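You operate a simulated robot arm through the tools that you are given. There is no shell and no other tool. Be economical: measure what you need, move in short steps, check, and stop when the job is done.

The job below is to be done with a simulated two-armed robot. You get a single attempt, and the scene is never put back.

TASK
Mute and clear the power alarm, wait for READY, free the drawers, hang the blue-edged card on the grey plate.

It is judged by the outcome, as a careful person would: the job done as asked, and still so three seconds after it is handed in. It fails if anything else is knocked over, pushed out of place, dropped, spilled or broken.

THE ROBOT
Two 7-joint arms with two-finger parallel grippers on one trunk, on a base that drives. Base frame: it is fixed to the floor where the robot stands at the start and does not move with it; the origin is under the middle of the robot, x ahead of it, y to its left, z up. Readings come in m, degrees, newtons and seconds.
The left shoulder is at the start at [0.07, 0.163, 1.32], the right one opposite. With the tool pointing down near the work surface each hand reaches from about 0.36 to 0.88 m from the robot's upright axis, wherever it stands, measured 20 degrees to its own side. Places, roughly: done key of the incubator [0.5, -0.1, 1.4]; incubator screen [0.5, -0.1, 1.5]; lock slide [0.5, -0.1, 1.3]; mute key of the incubator [0.5, -0.1, 1.4]; peg of the grey peg plate [1.3, 0.7, 0.8]. Payload 3.43 kg a hand.
Tool frame (each hand has its own): the origin (TCP) lies between the finger pads and is the grasp point; the fingertips stand 0.034 m ahead of it; z points along the fingers, y is the line along which they close. Largest opening 0.128 m; finger width 0.024, thickness 0.012; the body of the gripper, 0.048 by 0.13 m, starts 0.096 m behind the TCP.
Orientation is that of the tool frame in the base frame, as a unit quaternion [w, x, y, z]. With the fingers straight down and closing along the base's y, the tool's x points along the base's -x, its y along +y and its z along -z.

THE INTERFACE
- The arms move only by the tool step_arm. It takes "left_plan", "right_plan" or both (then of equal length, played together; a hand with none holds still); each is a list of rows, each an object of numbers (a shift or turn left out is 0, a gripper value left out holds the last): "dx", "dy", "dz": the shift along the tool's x, y, z in m; "rx", "ry", "rz": the turn, a rotation vector about the tool's x, y, z in degrees; "gripper": the closure, from 0 (fully open) to 1 (shut). In form: [{"dx": .., "dy": .., "dz": .., "rx": .., "ry": .., "rz": .., "gripper": ..}, ...]. A call has 1 to 8 rows; each row is the pose to reach, as a shift and turn from the pose commanded when the call began, along the tool's axes at that moment. Rows are played at 5 a second. More than 0.05 m and 8.6 degrees between two rows, or a gripper value outside its range, and nothing of the call is played. A pose out of reach is approached as far as the arm can. The call stops where the force on the tool passes 40 N (or 10 N more than at its start, if that is more) or the arm is blocked; 0.2 s more then pass. Each finger travels about 0.153 m/s and halts on what it meets, pressing with about 44 N; the grip force reading is that of the motor and also rises with nothing between the fingers. The clock runs only during rows and for 0.2 s after the last one: add rows that repeat a pose to give the fingers time. The reply holds the time, the measured pose of the TCP, the force on the tool along the base axes, the opening and the grip force, in the units named above and with some noise, with the torque about the TCP (base axes, N m) and any sound that the robot's microphone picked up.
- Cameras (640 x 400 px; columns grow to the right, rows downward): "scene" is now at [0.1378, -0.0276, 1.5639]; the picture's right is [-0.31, -0.95, 0.00], its down [-0.41, 0.14, -0.90] and it looks along [0.86, -0.28, -0.44] (base axes); focal length 214 px, centre (320, 200). "left" rides on the left gripper at [0.076, 0.011, -0.16] in its tool frame; the picture's right is [-0.15, 0.99, 0.00], its down [-0.88, -0.13, -0.46] and it looks along [-0.45, -0.07, 0.89] (tool axes); focal length 234 px, centre (320, 200). "right" rides on the right gripper at [0.076, -0.011, -0.16] in its tool frame; the picture's right is [0.15, 0.99, 0.00], its down [-0.88, 0.13, -0.46] and it looks along [-0.45, 0.07, 0.89] (tool axes); focal length 234 px, centre (320, 200). There is no depth. A picture from a camera that has moved, and an enlarged one, comes with that camera's place and axes in the base frame and with its lens.
- camera(camera): a new picture of that camera. It takes no simulated time.
- raise_lower(by): slides the trunk up (or, below 0, down) by that many m; the arms and the scene camera ride with it, the base frame stays. It gives what a move gives, with no picture.
- base_move(legs): drives the robot by 1 to 6 legs, each [ahead, left, turn to the left] in m, m and degrees, along the robot's own axes; the way and the turn of a leg run together, so that a leg with both is an arc; at most 1.5 m and 180 degrees a leg. The arms and the cameras ride along, it lands a little off, and it stops where it bumps. It gives what a move gives.
- head_to(pan, tilt): turns the head with the scene camera to pan (to the left, within 86 degrees either way) and tilt (down, from -29 to 69), counted from straight ahead of the robot. It gives what a move gives.
- zoom(camera, box): a new picture of the part [left, top, right, bottom] of that camera's present view, enlarged. It takes no simulated time.
- job_done(): hands the job in; it is judged then, once.

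Go step by step. Nothing tells you exact positions but the pictures and the camera data: compare them with the known pose of the tool, close in by small moves and look again before you grip or let go. The budget is 120 turns and 92 pictures, counting those below and the enlarged ones. Unless the task says otherwise, let go and move clear before handing in, and close with one line.

The tools are called after "Emit:" by a JSON object that holds its "fn" and its "kwargs". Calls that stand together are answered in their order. step_arm: Moves the arms, as the interface text tells. Its arguments: {"type":"object","properties":{"left_plan":{"type":"array"},"right_plan":{"type":"array"}},"required":[]} The other tools are called the same way: raise_lower (by) slides the trunk up or down; base_move (legs) drives the base; head_to (pan, tilt) turns the head that bears the scene camera; camera (camera) takes a picture; zoom (camera, box) takes an enlarged picture of a part of a camera's view; job_done () hands the job in.

At the start:

```text
time: 0.0
left_eef_pos: [0.5392, 0.1643, 1.5249]
left_ee_rot: [0.001, 0.0, 1.0, 0.0]
left_wrist_force: [-0.2, 0.5, -0.4]
left_wrist_torque: [0.01, 0.0, -0.01]
left_grip_width: 0.1282
left_finger_force: 0.0
right_eef_pos: [0.2909, -0.2145, 1.5257]
right_ee_rot: [-0.001, 0.0, 1.0, 0.0]
right_wrist_force: [-0.1, -0.3, 0.0]
right_wrist_torque: [-0.02, 0.01, -0.02]
right_grip_width: 0.1279
right_finger_force: 0.0
trunk travel left (down, up): [-0.8, 0.14]
robot x, y, heading: [0.0019, 0.0025, -0.0]
head pan, tilt: [-18.1, 25.8]
```

scene: 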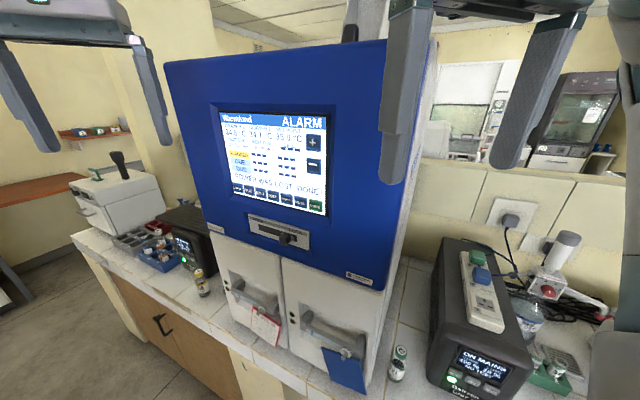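
right: 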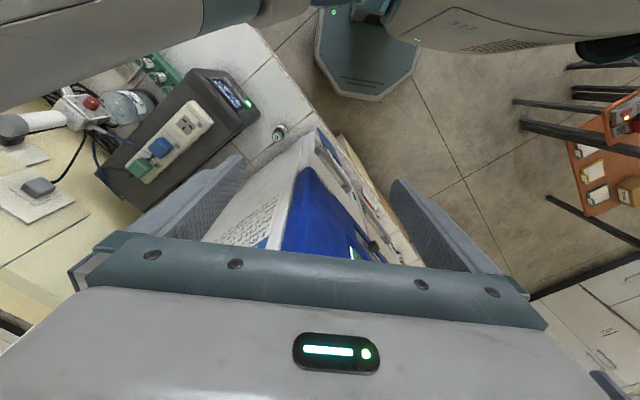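
left: 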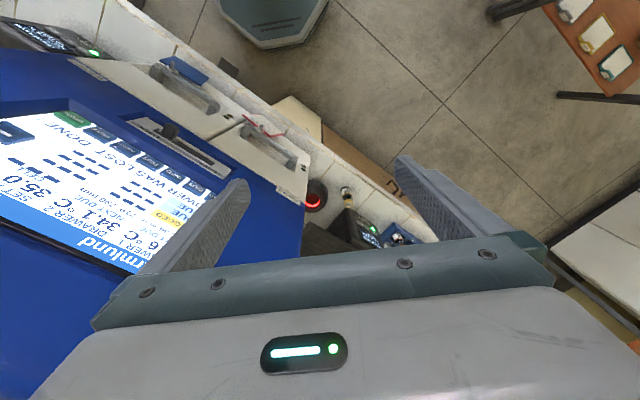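

I see the incubator with an ALARM screen, a lock slide beneath it, and two drawers; a red-edged and a blue-edged card may hang below on the handles. I'll zoom into the screen and the drawers first.

Emit:
{"fn": "zoom", "kwargs": {"camera": "scene", "box": [210, 100, 340, 220]}}

Emit:
{"fn": "zoom", "kwargs": {"camera": "scene", "box": [190, 200, 420, 400]}}

Emit:
{"fn": "zoom", "kwargs": {"camera": "left", "box": [480, 0, 640, 100]}}

```text
3.33 times, centred on (275, 160) of scene
camera zoom: at [0.1378, -0.0276, 1.5639], right [-0.31, -0.95, 0.0], down [-0.41, 0.14, -0.9], along [0.86, -0.28, -0.44], focal length 715 px, centre (470, 333)
```

zoom: 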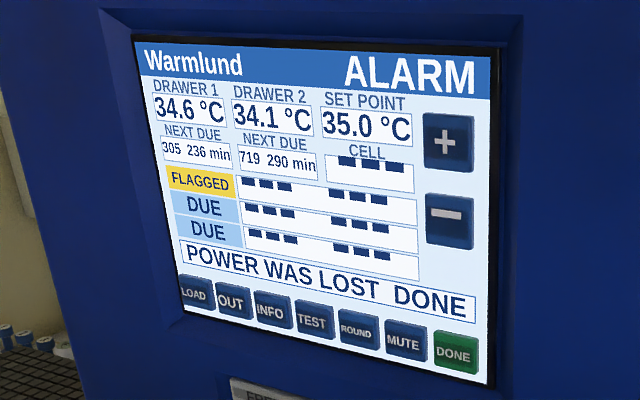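

```text
2.00 times, centred on (305, 300) of scene
camera zoom: at [0.1378, -0.0276, 1.5639], right [-0.31, -0.95, 0.0], down [-0.41, 0.14, -0.9], along [0.86, -0.28, -0.44], focal length 429 px, centre (350, 0)
```

zoom: 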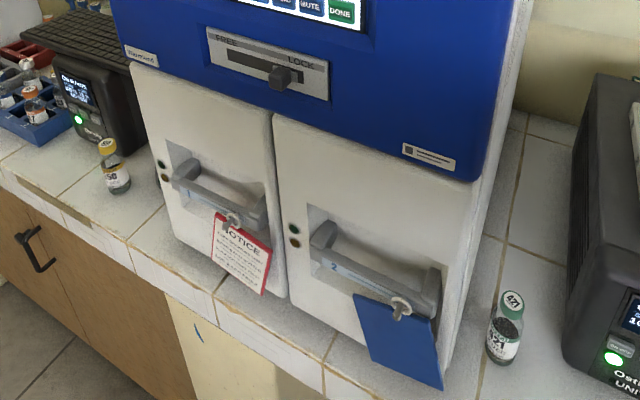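

```text
4.00 times, centred on (560, 50) of left
camera zoom: at [0.4636, 0.1761, 1.6849], right [0.15, 0.99, 0.0], down [0.88, -0.13, 0.46], along [0.45, -0.07, -0.89], focal length 937 px, centre (-640, 800)
```

zoom: 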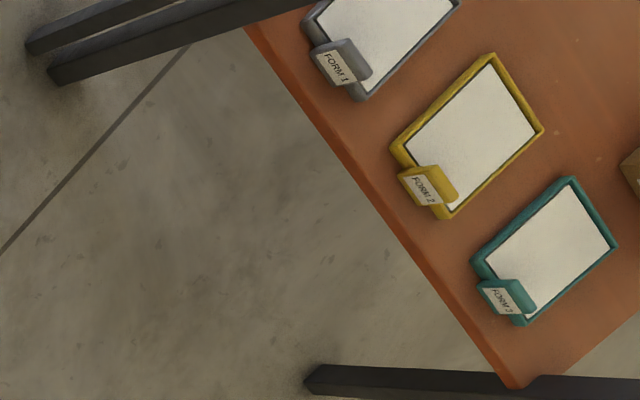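

The screen says "POWER WAS LOST" and the lock slide is at LOCK. Next I look around for the grey plate and any other blue-edged cards.

Emit:
{"fn": "head_to", "kwargs": {"pan": 35, "tilt": 25}}

Emit:
{"fn": "camera", "kwargs": {"camera": "scene"}}

```text
time: 1.2
left_eef_pos: [0.539, 0.1634, 1.5249]
left_ee_rot: [0.001, 0.0, 1.0, 0.0]
left_wrist_force: [0.2, 0.1, 0.7]
left_wrist_torque: [-0.02, 0.03, -0.03]
left_grip_width: 0.1281
left_finger_force: 0.0
right_eef_pos: [0.2913, -0.2145, 1.5244]
right_ee_rot: [0.0, 0.0, 1.0, 0.001]
right_wrist_force: [-0.1, 0.1, 0.7]
right_wrist_torque: [0.01, 0.0, 0.0]
right_grip_width: 0.128
right_finger_force: 0.0
trunk travel left (down, up): [-0.8, 0.14]
robot x, y, heading: [-0.0, 0.0012, -0.2]
head pan, tilt: [35.0, 25.0]
```

```text
85 pictures are left
camera scene: at [0.1259, 0.0537, 1.5652], right [0.57, -0.82, 0.0], down [-0.35, -0.24, -0.91], along [0.74, 0.52, -0.42], focal length 214 px, centre (320, 200)
```

scene: 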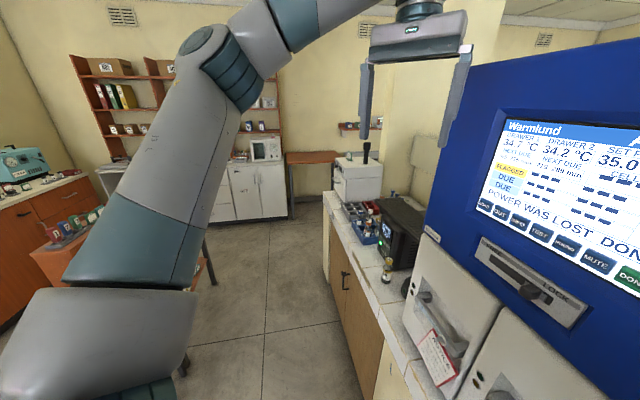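

Emit:
{"fn": "zoom", "kwargs": {"camera": "scene", "box": [270, 140, 430, 300]}}

Emit:
{"fn": "zoom", "kwargs": {"camera": "scene", "box": [380, 220, 640, 400]}}

```text
2.50 times, centred on (350, 220) of scene
camera zoom: at [0.1259, 0.0537, 1.5652], right [0.57, -0.82, 0.0], down [-0.35, -0.24, -0.91], along [0.74, 0.52, -0.42], focal length 536 px, centre (245, 150)
```

zoom: 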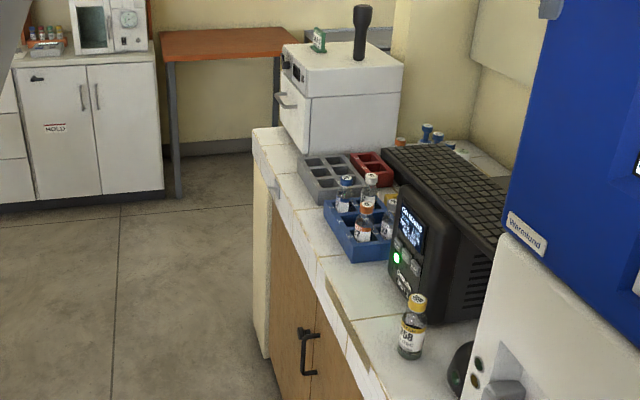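

```text
2.22 times, centred on (510, 310) of scene
camera zoom: at [0.1259, 0.0537, 1.5652], right [0.57, -0.82, 0.0], down [-0.35, -0.24, -0.91], along [0.74, 0.52, -0.42], focal length 477 px, centre (-102, -44)
```

zoom: 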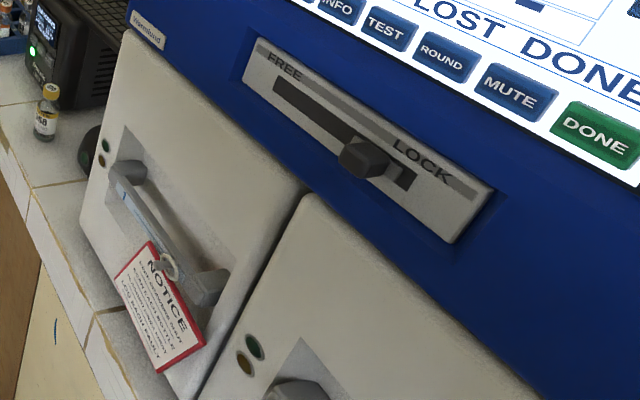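

The incubator face is turned about 41° to my right (outward normal ≈ [-0.75, 0.66, 0]); MUTE ≈ [0.474, -0.100, 1.394], DONE ≈ [0.457, -0.124, 1.393], knob ≈ [0.505, -0.073, 1.302]. I need to back away and face it, so I check the free floor first.

Emit:
{"fn": "head_to", "kwargs": {"pan": 86, "tilt": 40}}

Emit:
{"fn": "camera", "kwargs": {"camera": "scene"}}

```text
time: 2.4
left_eef_pos: [0.5393, 0.1643, 1.526]
left_ee_rot: [0.001, 0.001, 1.0, 0.0]
left_wrist_force: [0.7, 0.2, 0.3]
left_wrist_torque: [0.0, -0.01, 0.02]
left_grip_width: 0.128
left_finger_force: 0.0
right_eef_pos: [0.2896, -0.2142, 1.5249]
right_ee_rot: [-0.001, 0.0, 1.0, 0.001]
right_wrist_force: [0.4, -0.3, -0.5]
right_wrist_torque: [-0.03, 0.04, 0.02]
right_grip_width: 0.1279
right_finger_force: 0.1
trunk travel left (down, up): [-0.8, 0.14]
robot x, y, heading: [-0.0008, 0.0015, 0.0]
head pan, tilt: [85.9, 40.0]
```

```text
82 pictures are left
camera scene: at [0.0565, 0.0858, 1.5419], right [1.0, -0.07, 0.0], down [-0.05, -0.64, -0.77], along [0.05, 0.76, -0.64], focal length 214 px, centre (320, 200)
```

scene: 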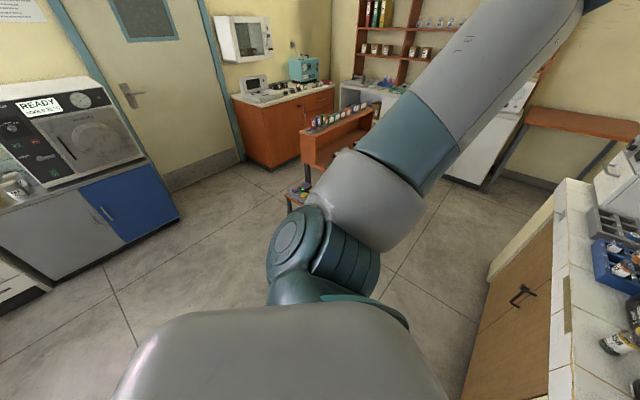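

The floor behind-left is clear (the "READY" there is on a different machine, the autoclave). I back off along the incubator's normal and turn to face it.

Emit:
{"fn": "base_move", "kwargs": {"legs": [[-0.225, 0.2, 0], [0, 0, -41.5]]}}

Emit:
{"fn": "head_to", "kwargs": {"pan": 10, "tilt": 25}}

Emit:
{"fn": "camera", "kwargs": {"camera": "scene"}}

```text
time: 6.4
left_eef_pos: [0.2891, -0.0273, 1.5243]
left_ee_rot: [0.0, 0.351, 0.936, 0.0]
left_wrist_force: [-0.1, 0.4, 0.4]
left_wrist_torque: [0.02, 0.03, 0.01]
left_grip_width: 0.1277
left_finger_force: 0.1
right_eef_pos: [-0.1477, -0.15, 1.5262]
right_ee_rot: [-0.001, 0.351, 0.936, -0.001]
right_wrist_force: [-0.4, 0.1, 0.0]
right_wrist_torque: [-0.04, 0.04, 0.0]
right_grip_width: 0.1281
right_finger_force: 0.1
trunk travel left (down, up): [-0.8, 0.14]
robot x, y, heading: [-0.228, 0.2023, -41.1]
head pan, tilt: [85.9, 40.0]
```

```text
time: 7.8
left_eef_pos: [0.2868, -0.0289, 1.5242]
left_ee_rot: [0.001, 0.352, 0.936, 0.0]
left_wrist_force: [-1.0, -0.1, -1.0]
left_wrist_torque: [-0.01, -0.02, 0.0]
left_grip_width: 0.128
left_finger_force: 0.0
right_eef_pos: [-0.1487, -0.1506, 1.5247]
right_ee_rot: [0.001, 0.354, 0.935, 0.001]
right_wrist_force: [-0.4, -1.5, -0.2]
right_wrist_torque: [0.0, 0.0, 0.02]
right_grip_width: 0.1281
right_finger_force: 0.0
trunk travel left (down, up): [-0.8, 0.14]
robot x, y, heading: [-0.2286, 0.2009, -41.2]
head pan, tilt: [10.0, 25.0]
```

```text
81 pictures are left
camera scene: at [-0.1093, 0.1222, 1.5651], right [-0.52, -0.86, 0.0], down [-0.36, 0.22, -0.91], along [0.78, -0.47, -0.42], focal length 214 px, centre (320, 200)
```

scene: 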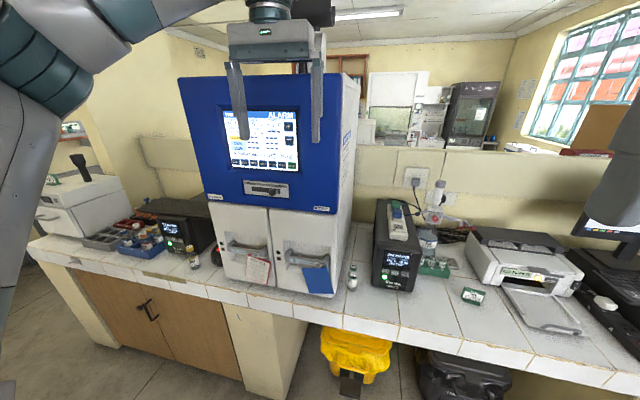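

Emit:
{"fn": "zoom", "kwargs": {"camera": "scene", "box": [200, 140, 320, 215]}}

Emit:
{"fn": "zoom", "kwargs": {"camera": "scene", "box": [210, 210, 370, 310]}}

```text
5.33 times, centred on (260, 178) of scene
camera zoom: at [-0.1093, 0.1222, 1.5651], right [-0.52, -0.86, 0.0], down [-0.36, 0.22, -0.91], along [0.78, -0.47, -0.42], focal length 1144 px, centre (640, 320)
```

zoom: 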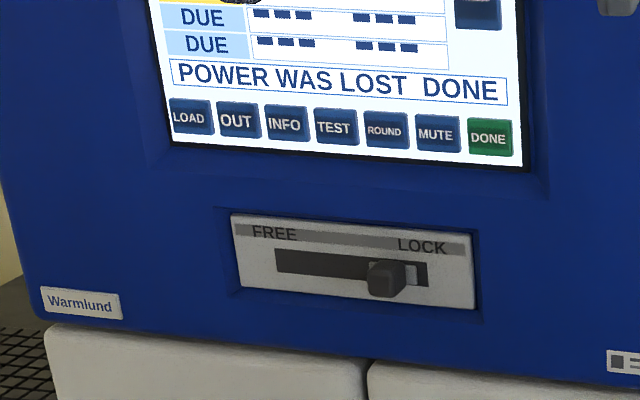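

```text
4.00 times, centred on (290, 260) of scene
camera zoom: at [-0.1093, 0.1222, 1.5651], right [-0.52, -0.86, 0.0], down [-0.36, 0.22, -0.91], along [0.78, -0.47, -0.42], focal length 858 px, centre (440, -40)
```

zoom: 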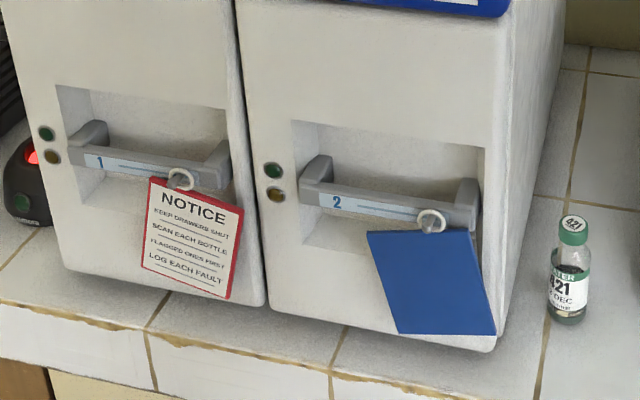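

Keys refined: MUTE ≈ [0.484, -0.103, 1.389], DONE ≈ [0.465, -0.127, 1.388], knob ≈ [0.504, -0.074, 1.301]. Now I tilt the left hand to point at the screen and close its fingers.

Emit:
{"fn": "step_arm", "kwargs": {"left_plan": [{"ry": -8.5, "dx": 0.01, "gripper": 1}, {"ry": -17, "dx": 0.02, "gripper": 1}, {"ry": -25.5, "dx": 0.03, "gripper": 1}, {"ry": -34, "dx": 0.04, "gripper": 1}, {"ry": -42.5, "dx": 0.04, "gripper": 1}, {"ry": -51, "dx": 0.04, "gripper": 1}, {"ry": -59.5, "dx": 0.04, "gripper": 1}, {"ry": -68, "dx": 0.04, "gripper": 1}]}}

Emit:
{"fn": "step_arm", "kwargs": {"left_plan": [{"ry": -8}, {"ry": -16}, {"ry": -22}, {"ry": -22}]}}

Emit:
{"fn": "camera", "kwargs": {"camera": "left"}}

Emit:
{"fn": "camera", "kwargs": {"camera": "scene"}}

```text
time: 9.7
left_eef_pos: [0.2587, -0.0032, 1.5242]
left_ee_rot: [0.524, 0.291, 0.775, -0.197]
left_wrist_force: [0.2, 0.6, 0.6]
left_wrist_torque: [0.03, -0.01, -0.03]
left_grip_width: 0.0001
left_finger_force: 32.7
right_eef_pos: [-0.1478, -0.1515, 1.5255]
right_ee_rot: [0.0, 0.352, 0.936, 0.0]
right_wrist_force: [0.0, -0.4, 0.6]
right_wrist_torque: [0.0, 0.03, -0.02]
right_grip_width: 0.1282
right_finger_force: 0.1
trunk travel left (down, up): [-0.8, 0.14]
robot x, y, heading: [-0.2237, 0.2037, -41.1]
head pan, tilt: [10.0, 25.0]
```

```text
time: 10.7
left_eef_pos: [0.2637, -0.0163, 1.5392]
left_ee_rot: [0.663, 0.247, 0.661, -0.248]
left_wrist_force: [-0.7, -1.2, -1.0]
left_wrist_torque: [-0.02, 0.01, -0.01]
left_grip_width: 0.0
left_finger_force: 32.1
left hand out of reach, approached as far as the arm can: row 3, 4
right_eef_pos: [-0.1495, -0.151, 1.5257]
right_ee_rot: [0.0, 0.352, 0.936, 0.001]
right_wrist_force: [-0.5, 0.5, 0.4]
right_wrist_torque: [-0.04, 0.0, 0.0]
right_grip_width: 0.1278
right_finger_force: 0.0
trunk travel left (down, up): [-0.8, 0.14]
robot x, y, heading: [-0.2239, 0.2004, -41.1]
head pan, tilt: [10.0, 25.0]
```

```text
78 pictures are left
camera left: at [0.152, 0.0984, 1.4633], right [0.65, 0.75, 0.15], down [-0.43, 0.2, 0.88], along [0.63, -0.64, 0.45], focal length 234 px, centre (320, 200)
```

left: 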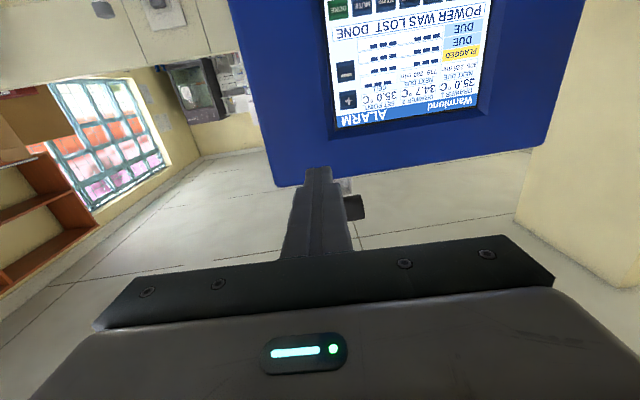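

```text
77 pictures are left
camera scene: at [-0.1095, 0.1224, 1.5652], right [-0.52, -0.86, 0.0], down [-0.36, 0.22, -0.91], along [0.78, -0.47, -0.42], focal length 214 px, centre (320, 200)
```

scene: 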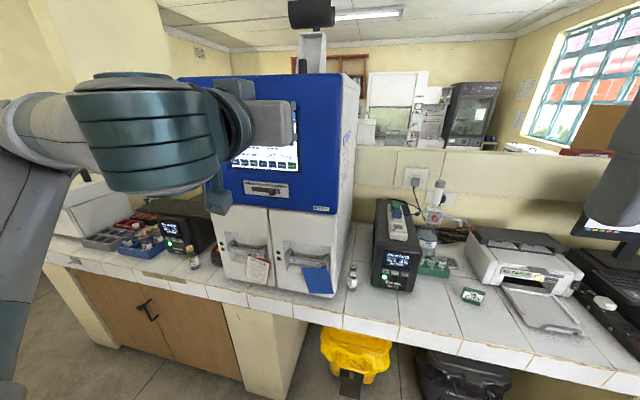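

The left hand now points along the face normal. I move it to about 4 cm in front of MUTE.

Emit:
{"fn": "step_arm", "kwargs": {"left_plan": [{"dx": 0.04, "dy": 0.015, "dz": 0.01}, {"dx": 0.08, "dy": 0.03, "dz": 0.03}, {"dx": 0.11, "dy": 0.05, "dz": 0.06}, {"dx": 0.135, "dy": 0.065, "dz": 0.09}, {"dx": 0.135, "dy": 0.072, "dz": 0.13}, {"dx": 0.135, "dy": 0.072, "dz": 0.155}, {"dx": 0.135, "dy": 0.072, "dz": 0.155}]}}

Emit:
{"fn": "zoom", "kwargs": {"camera": "scene", "box": [200, 100, 360, 200]}}

Emit:
{"fn": "camera", "kwargs": {"camera": "left"}}

```text
time: 12.2
left_eef_pos: [0.4199, -0.0405, 1.4106]
left_ee_rot: [0.657, 0.256, 0.662, -0.255]
left_wrist_force: [1.1, 1.3, 1.0]
left_wrist_torque: [-0.02, 0.04, -0.07]
left_grip_width: 0.0001
left_finger_force: 32.7
left hand out of reach, approached as far as the arm can: row 1, 2, 3, 4, 5, 6, 7
right_eef_pos: [-0.1453, -0.1511, 1.5254]
right_ee_rot: [-0.001, 0.352, 0.936, 0.001]
right_wrist_force: [0.5, 0.4, 0.2]
right_wrist_torque: [-0.01, 0.04, -0.03]
right_grip_width: 0.1282
right_finger_force: 0.1
trunk travel left (down, up): [-0.8, 0.14]
robot x, y, heading: [-0.2255, 0.1989, -41.2]
head pan, tilt: [10.0, 25.0]
```

```text
4.00 times, centred on (280, 150) of scene
camera zoom: at [-0.1065, 0.1219, 1.5649], right [-0.52, -0.86, 0.0], down [-0.36, 0.22, -0.91], along [0.77, -0.47, -0.42], focal length 858 px, centre (480, 400)
```

zoom: 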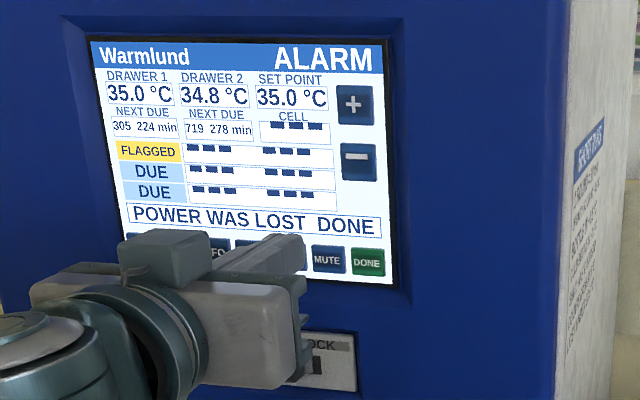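

```text
75 pictures are left
camera left: at [0.3093, 0.0761, 1.3359], right [0.67, 0.73, 0.15], down [-0.42, 0.21, 0.88], along [0.62, -0.65, 0.44], focal length 234 px, centre (320, 200)
```

left: 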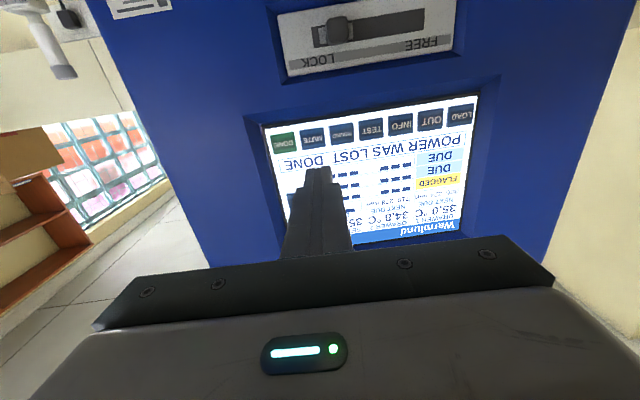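

The arm is folded too tightly (out of reach hints), so I back the base off 12 cm and then extend.

Emit:
{"fn": "base_move", "kwargs": {"legs": [[-0.13, 0, 0]]}}

Emit:
{"fn": "step_arm", "kwargs": {"left_plan": [{"dz": 0.03}, {"dz": 0.06}, {"dz": 0.06}]}}

```text
time: 13.5
left_eef_pos: [0.3218, 0.0419, 1.4102]
left_ee_rot: [0.656, 0.257, 0.662, -0.255]
left_wrist_force: [0.4, 0.4, -0.1]
left_wrist_torque: [0.01, 0.0, 0.01]
left_grip_width: 0.0003
left_finger_force: 32.0
right_eef_pos: [-0.2454, -0.0673, 1.5249]
right_ee_rot: [-0.001, 0.354, 0.935, 0.0]
right_wrist_force: [-0.1, -0.6, -0.1]
right_wrist_torque: [0.01, 0.01, -0.03]
right_grip_width: 0.1279
right_finger_force: 0.1
trunk travel left (down, up): [-0.8, 0.14]
robot x, y, heading: [-0.3269, 0.285, -41.3]
head pan, tilt: [10.0, 25.0]
```

```text
time: 14.3
left_eef_pos: [0.3548, 0.0238, 1.4147]
left_ee_rot: [0.655, 0.264, 0.659, -0.261]
left_wrist_force: [-0.5, 0.9, 0.5]
left_wrist_torque: [0.01, -0.01, -0.01]
left_grip_width: 0.0002
left_finger_force: 32.8
left hand out of reach, approached as far as the arm can: row 1, 2, 3
right_eef_pos: [-0.2477, -0.0662, 1.5261]
right_ee_rot: [0.0, 0.354, 0.935, 0.0]
right_wrist_force: [0.4, 0.0, 0.3]
right_wrist_torque: [-0.05, -0.02, -0.01]
right_grip_width: 0.1281
right_finger_force: 0.1
trunk travel left (down, up): [-0.8, 0.14]
robot x, y, heading: [-0.3257, 0.2876, -41.3]
head pan, tilt: [10.0, 25.0]
```

Still limited at the wrist; I lower the trunk 0.2 m so the hand works higher relative to the shoulder.

Emit:
{"fn": "raise_lower", "kwargs": {"by": -0.2}}

Emit:
{"fn": "step_arm", "kwargs": {"left_plan": [{"dx": -0.045}, {"dx": -0.09}, {"dx": -0.135}, {"dx": -0.18}, {"dx": -0.18}]}}

```text
time: 16.5
left_eef_pos: [0.3555, 0.0228, 1.2132]
left_ee_rot: [0.654, 0.265, 0.659, -0.261]
left_wrist_force: [0.3, -0.4, -1.1]
left_wrist_torque: [0.0, -0.03, -0.01]
left_grip_width: 0.0
left_finger_force: 32.9
right_eef_pos: [-0.2477, -0.0673, 1.3235]
right_ee_rot: [0.0, 0.354, 0.935, 0.001]
right_wrist_force: [0.0, 0.9, 0.3]
right_wrist_torque: [0.02, 0.0, 0.0]
right_grip_width: 0.1279
right_finger_force: 0.1
trunk travel left (down, up): [-0.6, 0.34]
robot x, y, heading: [-0.3238, 0.2854, -41.2]
head pan, tilt: [10.0, 25.0]
```

```text
time: 17.7
left_eef_pos: [0.3565, 0.024, 1.3928]
left_ee_rot: [0.653, 0.264, 0.66, -0.259]
left_wrist_force: [0.8, 0.2, 0.9]
left_wrist_torque: [-0.01, -0.04, -0.03]
left_grip_width: 0.0
left_finger_force: 33.1
right_eef_pos: [-0.2464, -0.0659, 1.3257]
right_ee_rot: [-0.001, 0.354, 0.935, 0.001]
right_wrist_force: [0.4, 0.1, -0.4]
right_wrist_torque: [-0.01, 0.0, -0.01]
right_grip_width: 0.1282
right_finger_force: 0.2
trunk travel left (down, up): [-0.6, 0.34]
robot x, y, heading: [-0.3258, 0.2895, -41.2]
head pan, tilt: [10.0, 25.0]
```

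No limit reported now. MUTE lies ~0.146 m ahead of the fingertips; I approach to ~4 cm and look.

Emit:
{"fn": "step_arm", "kwargs": {"left_plan": [{"dz": 0.035, "dy": -0.004, "dx": 0.002}, {"dz": 0.07, "dy": -0.004, "dx": 0.002}, {"dz": 0.1, "dy": -0.004, "dx": 0.002}, {"dz": 0.1, "dy": -0.004, "dx": 0.002}]}}

Emit:
{"fn": "camera", "kwargs": {"camera": "left"}}

Emit:
{"fn": "camera", "kwargs": {"camera": "scene"}}

```text
time: 18.7
left_eef_pos: [0.4254, -0.049, 1.3917]
left_ee_rot: [0.654, 0.265, 0.659, -0.26]
left_wrist_force: [0.4, 0.3, 0.2]
left_wrist_torque: [-0.02, 0.03, -0.01]
left_grip_width: 0.0001
left_finger_force: 32.9
right_eef_pos: [-0.2474, -0.0658, 1.3265]
right_ee_rot: [-0.001, 0.354, 0.935, 0.0]
right_wrist_force: [0.4, -0.9, 0.2]
right_wrist_torque: [0.01, -0.02, 0.03]
right_grip_width: 0.1282
right_finger_force: 0.0
trunk travel left (down, up): [-0.6, 0.34]
robot x, y, heading: [-0.3221, 0.2888, -41.3]
head pan, tilt: [10.0, 25.0]
```

```text
74 pictures are left
camera left: at [0.3173, 0.0702, 1.3167], right [0.68, 0.72, 0.15], down [-0.42, 0.21, 0.88], along [0.6, -0.67, 0.44], focal length 234 px, centre (320, 200)
```

left: 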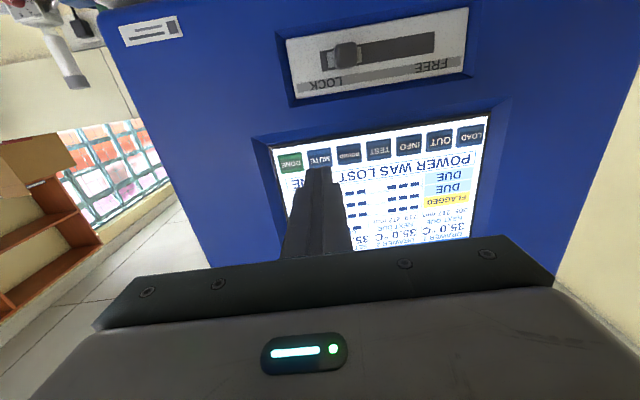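

```text
73 pictures are left
camera scene: at [-0.2066, 0.2073, 1.3652], right [-0.52, -0.85, 0.0], down [-0.36, 0.22, -0.91], along [0.77, -0.47, -0.42], focal length 214 px, centre (320, 200)
```

scene: 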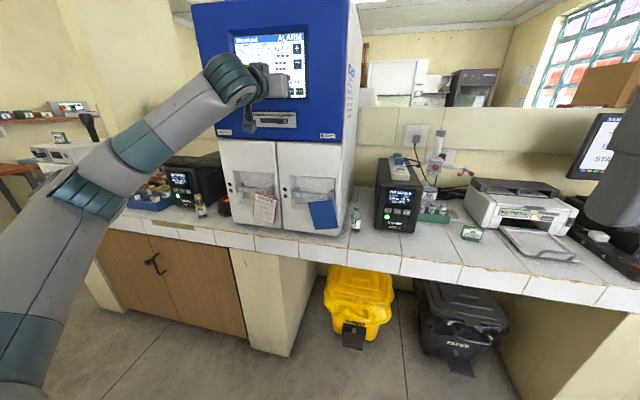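

MUTE is confirmed dead ahead, ~46 mm from the fingertips. I press gently in small steps.

Emit:
{"fn": "step_arm", "kwargs": {"left_plan": [{"dz": 0.025, "dx": 0.002}, {"dz": 0.035, "dx": 0.002}, {"dz": 0.04, "dx": 0.002}, {"dz": 0.044, "dx": 0.002}, {"dz": 0.047, "dx": 0.002}]}}

```text
time: 19.9
left_eef_pos: [0.4587, -0.082, 1.3891]
left_ee_rot: [0.654, 0.265, 0.659, -0.261]
left_wrist_force: [-3.5, 3.6, -2.0]
left_wrist_torque: [0.05, 0.01, -0.02]
left_grip_width: 0.0001
left_finger_force: 33.3
right_eef_pos: [-0.2466, -0.0645, 1.3265]
right_ee_rot: [0.0, 0.354, 0.935, 0.001]
right_wrist_force: [-0.3, -0.7, -0.2]
right_wrist_torque: [-0.01, -0.01, -0.02]
right_grip_width: 0.1281
right_finger_force: 0.0
trunk travel left (down, up): [-0.6, 0.34]
robot x, y, heading: [-0.3267, 0.2858, -41.3]
head pan, tilt: [10.0, 25.0]
heard: click
```

Contact (~5 N) and a click was heard. I check the screen for the result.

Emit:
{"fn": "step_arm", "kwargs": {"left_plan": [{"dz": -0.02}, {"dz": -0.04}, {"dz": -0.04}]}}

Emit:
{"fn": "zoom", "kwargs": {"camera": "scene", "box": [220, 20, 340, 100]}}

Emit:
{"fn": "zoom", "kwargs": {"camera": "left", "box": [260, 100, 500, 250]}}

```text
time: 20.7
left_eef_pos: [0.4307, -0.0567, 1.3881]
left_ee_rot: [0.653, 0.266, 0.66, -0.26]
left_wrist_force: [-0.3, -0.5, 0.0]
left_wrist_torque: [-0.02, 0.03, 0.01]
left_grip_width: 0.0
left_finger_force: 32.4
right_eef_pos: [-0.2461, -0.0661, 1.3254]
right_ee_rot: [0.0, 0.354, 0.935, 0.001]
right_wrist_force: [0.8, -0.6, -0.8]
right_wrist_torque: [0.03, 0.04, 0.02]
right_grip_width: 0.1282
right_finger_force: 0.0
trunk travel left (down, up): [-0.6, 0.34]
robot x, y, heading: [-0.3251, 0.2858, -41.4]
head pan, tilt: [10.0, 25.0]
```

```text
5.00 times, centred on (280, 60) of scene
camera zoom: at [-0.2061, 0.2062, 1.3651], right [-0.52, -0.85, 0.0], down [-0.36, 0.22, -0.91], along [0.77, -0.47, -0.42], focal length 1072 px, centre (520, 900)
```

zoom: 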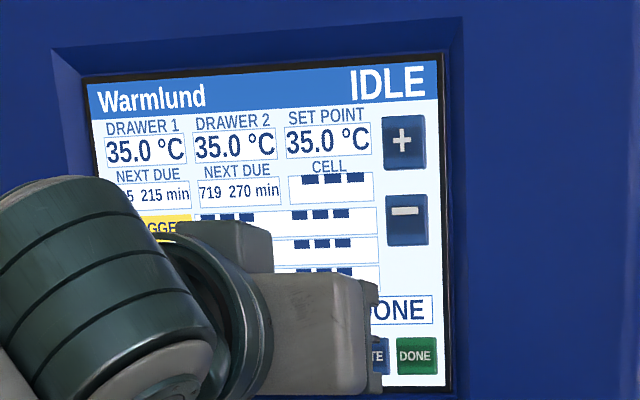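

```text
2.67 times, centred on (380, 175) of left
camera zoom: at [0.3234, 0.0638, 1.3139], right [0.68, 0.71, 0.15], down [-0.41, 0.21, 0.89], along [0.6, -0.67, 0.44], focal length 624 px, centre (160, 267)
```

zoom: 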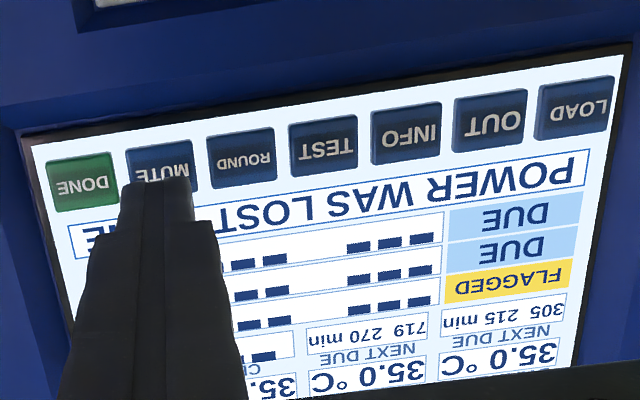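

Header went from ALARM to IDLE: muted. Now I move ~28 mm right and press DONE.

Emit:
{"fn": "step_arm", "kwargs": {"left_plan": [{"dy": -0.014}, {"dy": -0.028}, {"dy": -0.028, "dz": 0.02}, {"dy": -0.028, "dz": 0.03}, {"dy": -0.028, "dz": 0.036}, {"dy": -0.028, "dz": 0.04}, {"dy": -0.028, "dz": 0.043}]}}

```text
time: 22.3
left_eef_pos: [0.4419, -0.1034, 1.3888]
left_ee_rot: [0.654, 0.265, 0.659, -0.26]
left_wrist_force: [-12.1, 10.0, -6.0]
left_wrist_torque: [0.12, 0.11, -0.1]
left_grip_width: 0.0
left_finger_force: 32.9
right_eef_pos: [-0.2484, -0.064, 1.3256]
right_ee_rot: [0.001, 0.353, 0.936, 0.0]
right_wrist_force: [0.0, 0.8, 0.2]
right_wrist_torque: [0.04, 0.04, -0.02]
right_grip_width: 0.128
right_finger_force: 0.1
trunk travel left (down, up): [-0.6, 0.34]
robot x, y, heading: [-0.3193, 0.2853, -41.4]
head pan, tilt: [10.0, 25.0]
heard: click
```

A click was heard; I back off 5 cm and read the screen.

Emit:
{"fn": "step_arm", "kwargs": {"left_plan": [{"dz": -0.03}, {"dz": -0.06}, {"dz": -0.1}, {"dz": -0.1}]}}

Emit:
{"fn": "zoom", "kwargs": {"camera": "scene", "box": [220, 20, 340, 100]}}

Emit:
{"fn": "camera", "kwargs": {"camera": "left"}}

```text
time: 23.3
left_eef_pos: [0.3707, -0.037, 1.3882]
left_ee_rot: [0.653, 0.265, 0.66, -0.259]
left_wrist_force: [-0.1, 0.0, -0.5]
left_wrist_torque: [0.03, 0.01, -0.01]
left_grip_width: 0.0
left_finger_force: 33.2
right_eef_pos: [-0.2462, -0.0663, 1.3245]
right_ee_rot: [-0.001, 0.353, 0.936, 0.002]
right_wrist_force: [0.1, -0.5, 0.5]
right_wrist_torque: [0.0, 0.01, 0.0]
right_grip_width: 0.128
right_finger_force: 0.1
trunk travel left (down, up): [-0.6, 0.34]
robot x, y, heading: [-0.3252, 0.2895, -41.0]
head pan, tilt: [10.0, 25.0]
```

```text
5.00 times, centred on (280, 60) of scene
camera zoom: at [-0.2061, 0.2062, 1.3651], right [-0.52, -0.85, 0.0], down [-0.36, 0.22, -0.91], along [0.77, -0.47, -0.42], focal length 1072 px, centre (520, 900)
```

zoom: 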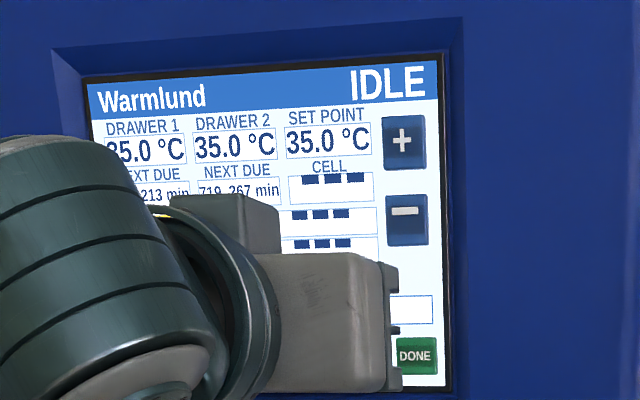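

```text
69 pictures are left
camera left: at [0.2623, 0.0824, 1.3146], right [0.68, 0.72, 0.15], down [-0.41, 0.21, 0.89], along [0.6, -0.67, 0.44], focal length 234 px, centre (320, 200)
```

left: 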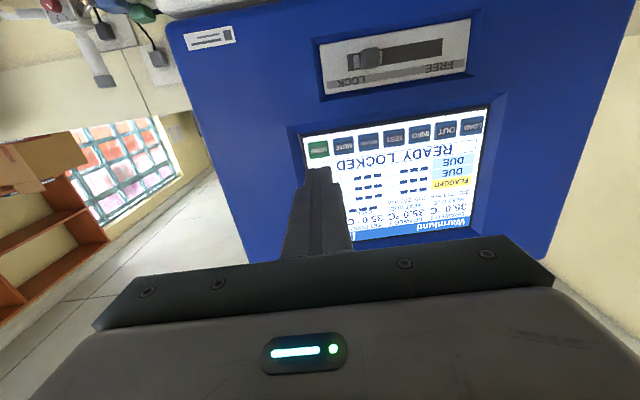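

The screen reads "READY LOCKED". Now I bring the left hand, fingers open to straddle the lock knob, to just in front of it.

Emit:
{"fn": "step_arm", "kwargs": {"left_plan": [{"dx": 0.03, "dy": 0.02, "gripper": 0.5}, {"dx": 0.06, "dy": 0.045, "gripper": 0.5}, {"dx": 0.086, "dy": 0.065, "gripper": 0.5}, {"dx": 0.086, "dy": 0.065, "dz": 0.03, "gripper": 0.5}, {"dx": 0.086, "dy": 0.065, "dz": 0.045, "gripper": 0.5}, {"dx": 0.086, "dy": 0.065, "dz": 0.045, "gripper": 0.5}]}}

Emit:
{"fn": "camera", "kwargs": {"camera": "left"}}

Emit:
{"fn": "zoom", "kwargs": {"camera": "scene", "box": [200, 0, 360, 160]}}

```text
time: 24.7
left_eef_pos: [0.4485, -0.0214, 1.3023]
left_ee_rot: [0.654, 0.264, 0.659, -0.26]
left_wrist_force: [-0.2, -0.2, -0.1]
left_wrist_torque: [0.03, -0.03, 0.02]
left_grip_width: 0.0641
left_finger_force: 0.1
right_eef_pos: [-0.2469, -0.066, 1.3252]
right_ee_rot: [0.0, 0.353, 0.936, 0.0]
right_wrist_force: [0.4, 0.6, 0.5]
right_wrist_torque: [0.03, -0.03, 0.01]
right_grip_width: 0.1279
right_finger_force: 0.1
trunk travel left (down, up): [-0.6, 0.34]
robot x, y, heading: [-0.3224, 0.287, -41.4]
head pan, tilt: [10.0, 25.0]
```

```text
68 pictures are left
camera left: at [0.3404, 0.0995, 1.2289], right [0.68, 0.72, 0.15], down [-0.42, 0.21, 0.88], along [0.6, -0.67, 0.44], focal length 234 px, centre (320, 200)
```

left: 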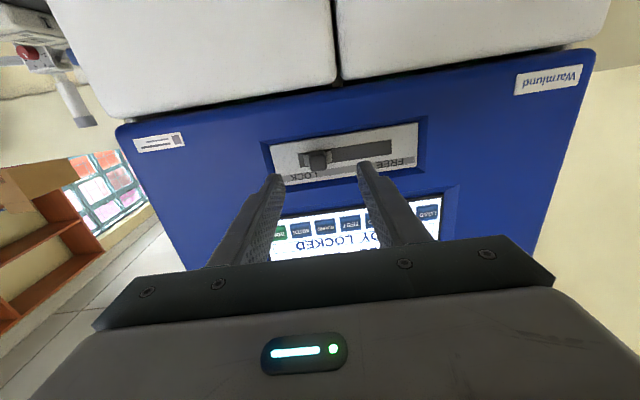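

```text
2.50 times, centred on (280, 80) of scene
camera zoom: at [-0.2066, 0.2074, 1.3652], right [-0.52, -0.85, 0.0], down [-0.36, 0.22, -0.91], along [0.77, -0.47, -0.42], focal length 536 px, centre (420, 500)
```

zoom: 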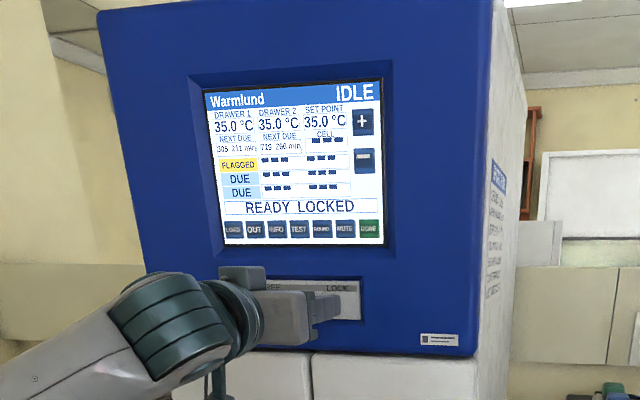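

Knob is centred between the fingers. I advance ~4 cm and close on it.

Emit:
{"fn": "step_arm", "kwargs": {"left_plan": [{"dz": 0.02}, {"dz": 0.032}, {"dz": 0.04}, {"dz": 0.04, "gripper": 0.8}, {"dz": 0.04, "gripper": 0.85}, {"dz": 0.04, "gripper": 0.85}]}}

Emit:
{"fn": "camera", "kwargs": {"camera": "left"}}

```text
time: 26.1
left_eef_pos: [0.4762, -0.0471, 1.3015]
left_ee_rot: [0.653, 0.265, 0.66, -0.26]
left_wrist_force: [-0.8, -1.5, 0.5]
left_wrist_torque: [0.01, -0.02, -0.03]
left_grip_width: 0.02
left_finger_force: 0.2
right_eef_pos: [-0.2465, -0.0656, 1.325]
right_ee_rot: [0.0, 0.353, 0.936, 0.001]
right_wrist_force: [-0.8, 0.3, -0.2]
right_wrist_torque: [-0.02, -0.01, 0.03]
right_grip_width: 0.1281
right_finger_force: 0.0
trunk travel left (down, up): [-0.6, 0.34]
robot x, y, heading: [-0.3236, 0.2836, -41.2]
head pan, tilt: [10.0, 25.0]
```

```text
66 pictures are left
camera left: at [0.369, 0.0721, 1.227], right [0.68, 0.71, 0.15], down [-0.42, 0.21, 0.88], along [0.6, -0.67, 0.44], focal length 234 px, centre (320, 200)
```

left: 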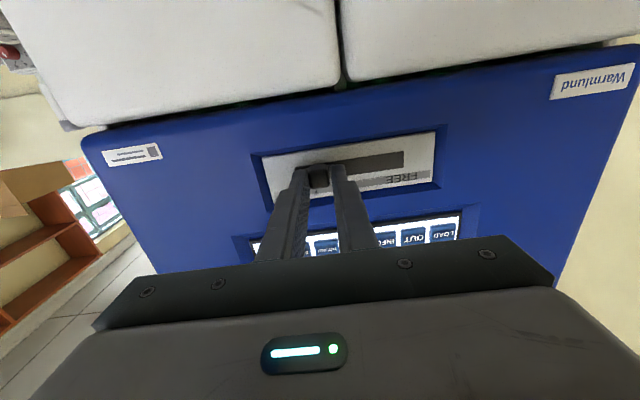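

Emit:
{"fn": "step_arm", "kwargs": {"left_plan": [{"dz": 0.004}, {"dz": 0.008}, {"dz": 0.008, "gripper": 1}, {"dz": 0.008, "gripper": 1}]}}

Emit:
{"fn": "zoom", "kwargs": {"camera": "left", "box": [240, 120, 440, 245]}}

```text
time: 27.1
left_eef_pos: [0.4815, -0.0525, 1.3032]
left_ee_rot: [0.653, 0.265, 0.66, -0.259]
left_wrist_force: [-5.6, 2.4, -1.9]
left_wrist_torque: [-0.01, 0.19, -0.5]
left_grip_width: 0.0171
left_finger_force: 45.3
right_eef_pos: [-0.247, -0.0658, 1.3244]
right_ee_rot: [0.001, 0.352, 0.936, 0.0]
right_wrist_force: [-0.3, -0.4, 0.0]
right_wrist_torque: [-0.03, -0.02, -0.02]
right_grip_width: 0.1279
right_finger_force: 0.0
trunk travel left (down, up): [-0.6, 0.34]
robot x, y, heading: [-0.3187, 0.2885, -41.3]
head pan, tilt: [10.0, 25.0]
```

```text
3.20 times, centred on (340, 182) of left
camera zoom: at [0.3737, 0.0671, 1.2277], right [0.68, 0.71, 0.15], down [-0.42, 0.21, 0.88], along [0.6, -0.67, 0.44], focal length 749 px, centre (256, 256)
```

zoom: 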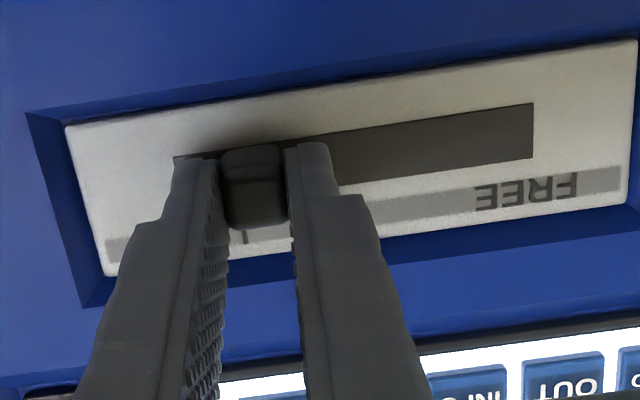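

The knob is held (17 mm). I drag it left toward FREE.

Emit:
{"fn": "step_arm", "kwargs": {"left_plan": [{"dy": 0.008}, {"dy": 0.016}, {"dy": 0.024}, {"dy": 0.032}, {"dy": 0.04}, {"dy": 0.046}, {"dy": 0.052}, {"dy": 0.056}]}}

Emit:
{"fn": "zoom", "kwargs": {"camera": "left", "box": [200, 120, 480, 295]}}

```text
time: 28.9
left_eef_pos: [0.5214, -0.0129, 1.3018]
left_ee_rot: [0.653, 0.265, 0.66, -0.26]
left_wrist_force: [1.5, 0.5, -0.1]
left_wrist_torque: [-0.14, 0.09, -0.42]
left_grip_width: 0.0169
left_finger_force: 45.1
right_eef_pos: [-0.2459, -0.0664, 1.326]
right_ee_rot: [0.001, 0.353, 0.935, 0.001]
right_wrist_force: [0.7, 0.0, -0.2]
right_wrist_torque: [-0.02, 0.01, -0.01]
right_grip_width: 0.128
right_finger_force: 0.2
trunk travel left (down, up): [-0.6, 0.34]
robot x, y, heading: [-0.3207, 0.2878, -41.2]
head pan, tilt: [10.0, 25.0]
```

```text
2.29 times, centred on (340, 208) of left
camera zoom: at [0.4134, 0.1073, 1.2278], right [0.68, 0.72, 0.15], down [-0.41, 0.21, 0.89], along [0.6, -0.67, 0.44], focal length 535 px, centre (274, 183)
```

zoom: 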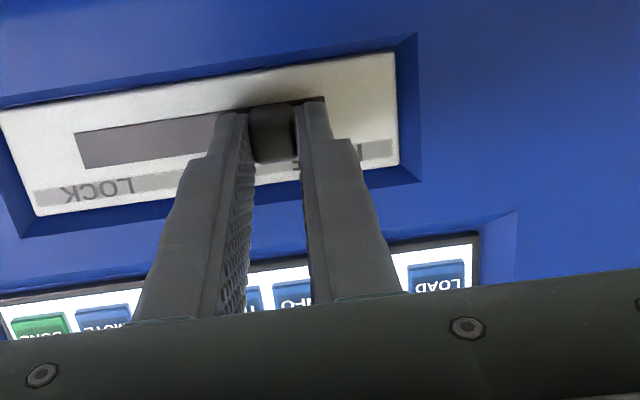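

Emit:
{"fn": "step_arm", "kwargs": {"left_plan": [{"dy": 0.003}, {"dy": 0.006}, {"dy": 0.009}, {"dy": 0.012}]}}

Emit:
{"fn": "zoom", "kwargs": {"camera": "scene", "box": [200, 0, 360, 160]}}

```text
time: 29.9
left_eef_pos: [0.5224, -0.0099, 1.3017]
left_ee_rot: [0.652, 0.269, 0.659, -0.261]
left_wrist_force: [-27.7, -9.5, -16.0]
left_wrist_torque: [-0.37, 0.01, -1.0]
left_grip_width: 0.0172
left_finger_force: 45.0
right_eef_pos: [-0.2505, -0.0693, 1.3242]
right_ee_rot: [0.0, 0.354, 0.935, 0.001]
right_wrist_force: [1.0, 1.1, 1.4]
right_wrist_torque: [-0.03, 0.01, 0.0]
right_grip_width: 0.1282
right_finger_force: 0.0
trunk travel left (down, up): [-0.6, 0.34]
robot x, y, heading: [-0.323, 0.2922, -41.1]
head pan, tilt: [10.0, 25.0]
```

```text
2.50 times, centred on (280, 80) of scene
camera zoom: at [-0.2105, 0.204, 1.365], right [-0.52, -0.85, 0.0], down [-0.36, 0.22, -0.91], along [0.77, -0.47, -0.42], focal length 536 px, centre (420, 500)
```

zoom: 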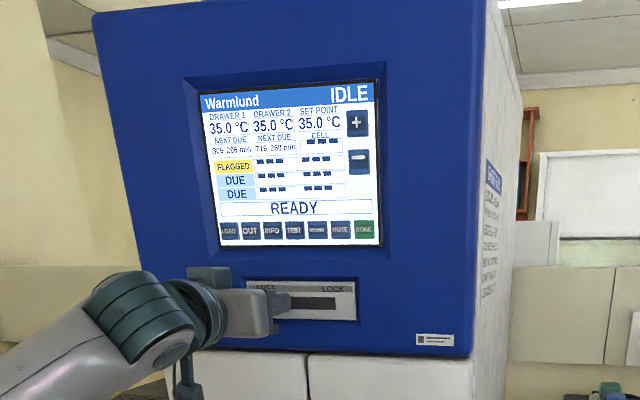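

End stop reached and the screen says just "READY" — drawers free. I relax, open slightly and withdraw.

Emit:
{"fn": "step_arm", "kwargs": {"left_plan": [{"dy": -0.01, "gripper": 1}, {"dy": -0.01, "gripper": 0.72}, {"dy": -0.01, "gripper": 0.72}, {"dy": -0.01, "dz": -0.02, "gripper": 0.72}, {"dy": -0.01, "dz": -0.06, "gripper": 0.72}, {"dy": -0.01, "dz": -0.1, "gripper": 0.72}, {"dy": -0.01, "dz": -0.15, "gripper": 0.72}]}}

Emit:
{"fn": "zoom", "kwargs": {"camera": "scene", "box": [200, 150, 360, 250]}}

Emit:
{"fn": "zoom", "kwargs": {"camera": "left", "box": [200, 0, 520, 200]}}

```text
time: 31.5
left_eef_pos: [0.4116, 0.0931, 1.3063]
left_ee_rot: [0.654, 0.265, 0.659, -0.261]
left_wrist_force: [-0.8, 1.6, 0.4]
left_wrist_torque: [0.01, 0.02, -0.01]
left_grip_width: 0.0358
left_finger_force: 0.0
right_eef_pos: [-0.248, -0.0644, 1.326]
right_ee_rot: [0.001, 0.354, 0.935, -0.001]
right_wrist_force: [-0.1, 0.4, 1.0]
right_wrist_torque: [-0.05, -0.01, -0.03]
right_grip_width: 0.1279
right_finger_force: 0.0
trunk travel left (down, up): [-0.6, 0.34]
robot x, y, heading: [-0.3196, 0.287, -41.4]
head pan, tilt: [10.0, 25.0]
```

```text
4.00 times, centred on (280, 200) of scene
camera zoom: at [-0.2077, 0.2088, 1.3654], right [-0.52, -0.85, 0.0], down [-0.36, 0.22, -0.91], along [0.77, -0.47, -0.42], focal length 858 px, centre (480, 200)
```

zoom: 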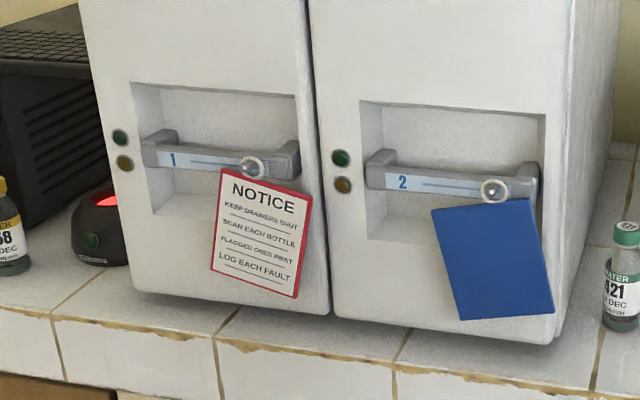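

```text
2.00 times, centred on (360, 100) of left
camera zoom: at [0.3046, 0.214, 1.232], right [0.68, 0.71, 0.15], down [-0.42, 0.21, 0.88], along [0.6, -0.67, 0.44], focal length 468 px, centre (240, 400)
```

zoom: 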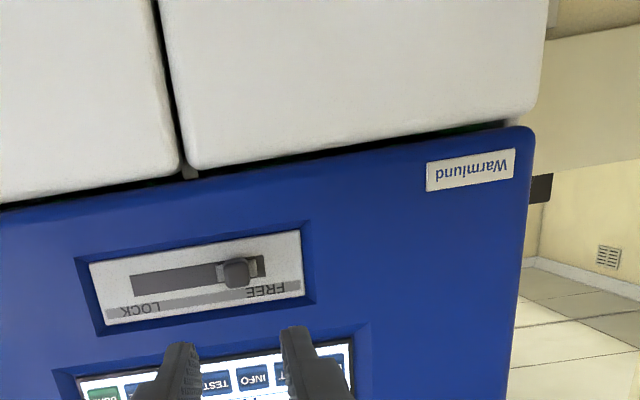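

The knob is at FREE. The blue card (its back toward me) hangs by a ring on drawer 2's handle peg at about [0.393, -0.172, 1.044]. I lower the trunk stepwise to bring the left hand to its height.

Emit:
{"fn": "raise_lower", "kwargs": {"by": -0.15}}

Emit:
{"fn": "camera", "kwargs": {"camera": "scene"}}

```text
time: 33.2
left_eef_pos: [0.4145, 0.0934, 1.1558]
left_ee_rot: [0.654, 0.265, 0.659, -0.26]
left_wrist_force: [-0.8, -1.0, 0.3]
left_wrist_torque: [0.02, 0.02, 0.0]
left_grip_width: 0.0358
left_finger_force: 0.0
right_eef_pos: [-0.2467, -0.0654, 1.1744]
right_ee_rot: [0.0, 0.353, 0.936, 0.001]
right_wrist_force: [0.9, 0.1, 1.0]
right_wrist_torque: [0.02, -0.07, 0.0]
right_grip_width: 0.128
right_finger_force: 0.0
trunk travel left (down, up): [-0.45, 0.49]
robot x, y, heading: [-0.3237, 0.2891, -41.3]
head pan, tilt: [10.0, 25.0]
```

```text
60 pictures are left
camera scene: at [-0.2067, 0.2071, 1.2152], right [-0.52, -0.85, 0.0], down [-0.36, 0.22, -0.91], along [0.77, -0.47, -0.42], focal length 214 px, centre (320, 200)
```

scene: 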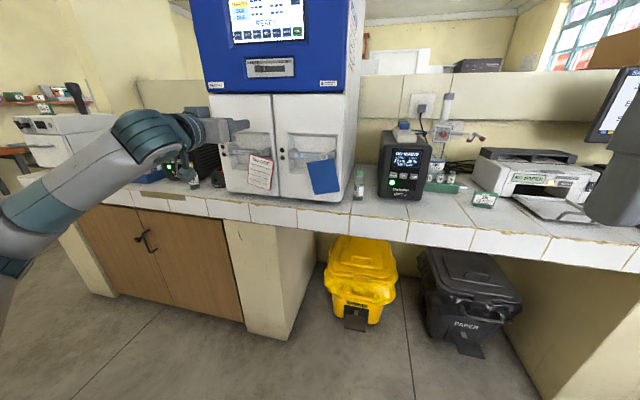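

Emit:
{"fn": "raise_lower", "kwargs": {"by": -0.15}}

Emit:
{"fn": "step_arm", "kwargs": {"left_plan": [{"dy": -0.045, "gripper": 0}, {"dy": -0.09}, {"dy": -0.135}, {"dy": -0.18}, {"dy": -0.207, "dx": 0.015}, {"dy": -0.207, "dx": 0.015, "dz": 0.03}, {"dy": -0.207, "dx": 0.015, "dz": 0.06}, {"dy": -0.207, "dx": 0.015, "dz": 0.06}]}}

Emit:
{"fn": "camera", "kwargs": {"camera": "left"}}

Emit:
{"fn": "camera", "kwargs": {"camera": "scene"}}

```text
time: 35.0
left_eef_pos: [0.4141, 0.0925, 1.0056]
left_ee_rot: [0.653, 0.265, 0.66, -0.26]
left_wrist_force: [0.1, 1.1, -0.8]
left_wrist_torque: [-0.02, -0.03, 0.0]
left_grip_width: 0.0358
left_finger_force: 0.0
right_eef_pos: [-0.2473, -0.0657, 1.0246]
right_ee_rot: [0.001, 0.354, 0.935, 0.001]
right_wrist_force: [0.2, -0.3, 0.0]
right_wrist_torque: [0.01, -0.02, -0.01]
right_grip_width: 0.1278
right_finger_force: 0.1
trunk travel left (down, up): [-0.3, 0.64]
robot x, y, heading: [-0.3205, 0.2896, -41.3]
head pan, tilt: [10.0, 25.0]
```

```text
time: 36.8
left_eef_pos: [0.3158, -0.0986, 0.9887]
left_ee_rot: [0.654, 0.265, 0.659, -0.261]
left_wrist_force: [-0.3, 0.4, 0.0]
left_wrist_torque: [0.0, -0.02, 0.01]
left_grip_width: 0.1279
left_finger_force: 0.0
right_eef_pos: [-0.2474, -0.0666, 1.0248]
right_ee_rot: [0.001, 0.353, 0.936, 0.001]
right_wrist_force: [0.4, 0.2, 0.5]
right_wrist_torque: [0.0, 0.01, -0.01]
right_grip_width: 0.128
right_finger_force: 0.1
trunk travel left (down, up): [-0.3, 0.64]
robot x, y, heading: [-0.3252, 0.2869, -41.4]
head pan, tilt: [10.0, 25.0]
```

```text
59 pictures are left
camera left: at [0.2081, 0.0208, 0.9144], right [0.68, 0.71, 0.15], down [-0.42, 0.21, 0.88], along [0.6, -0.67, 0.44], focal length 234 px, centre (320, 200)
```

left: 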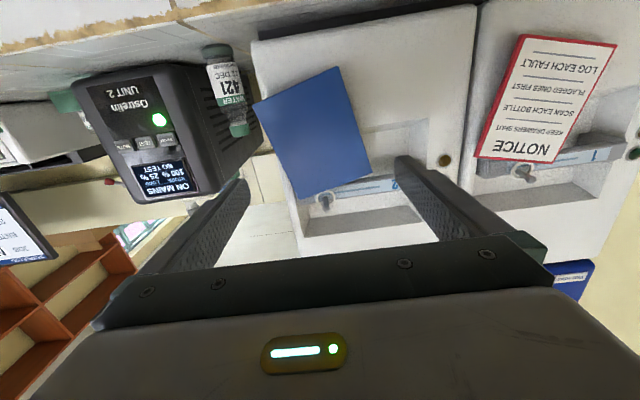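

```text
58 pictures are left
camera scene: at [-0.2066, 0.2071, 1.0652], right [-0.52, -0.85, 0.0], down [-0.36, 0.22, -0.91], along [0.77, -0.47, -0.42], focal length 214 px, centre (320, 200)
```

scene: 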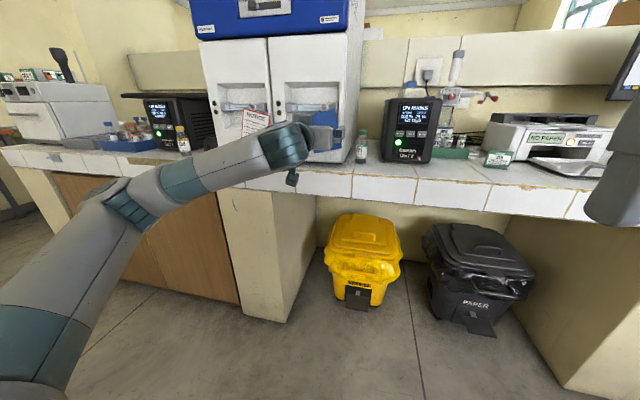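

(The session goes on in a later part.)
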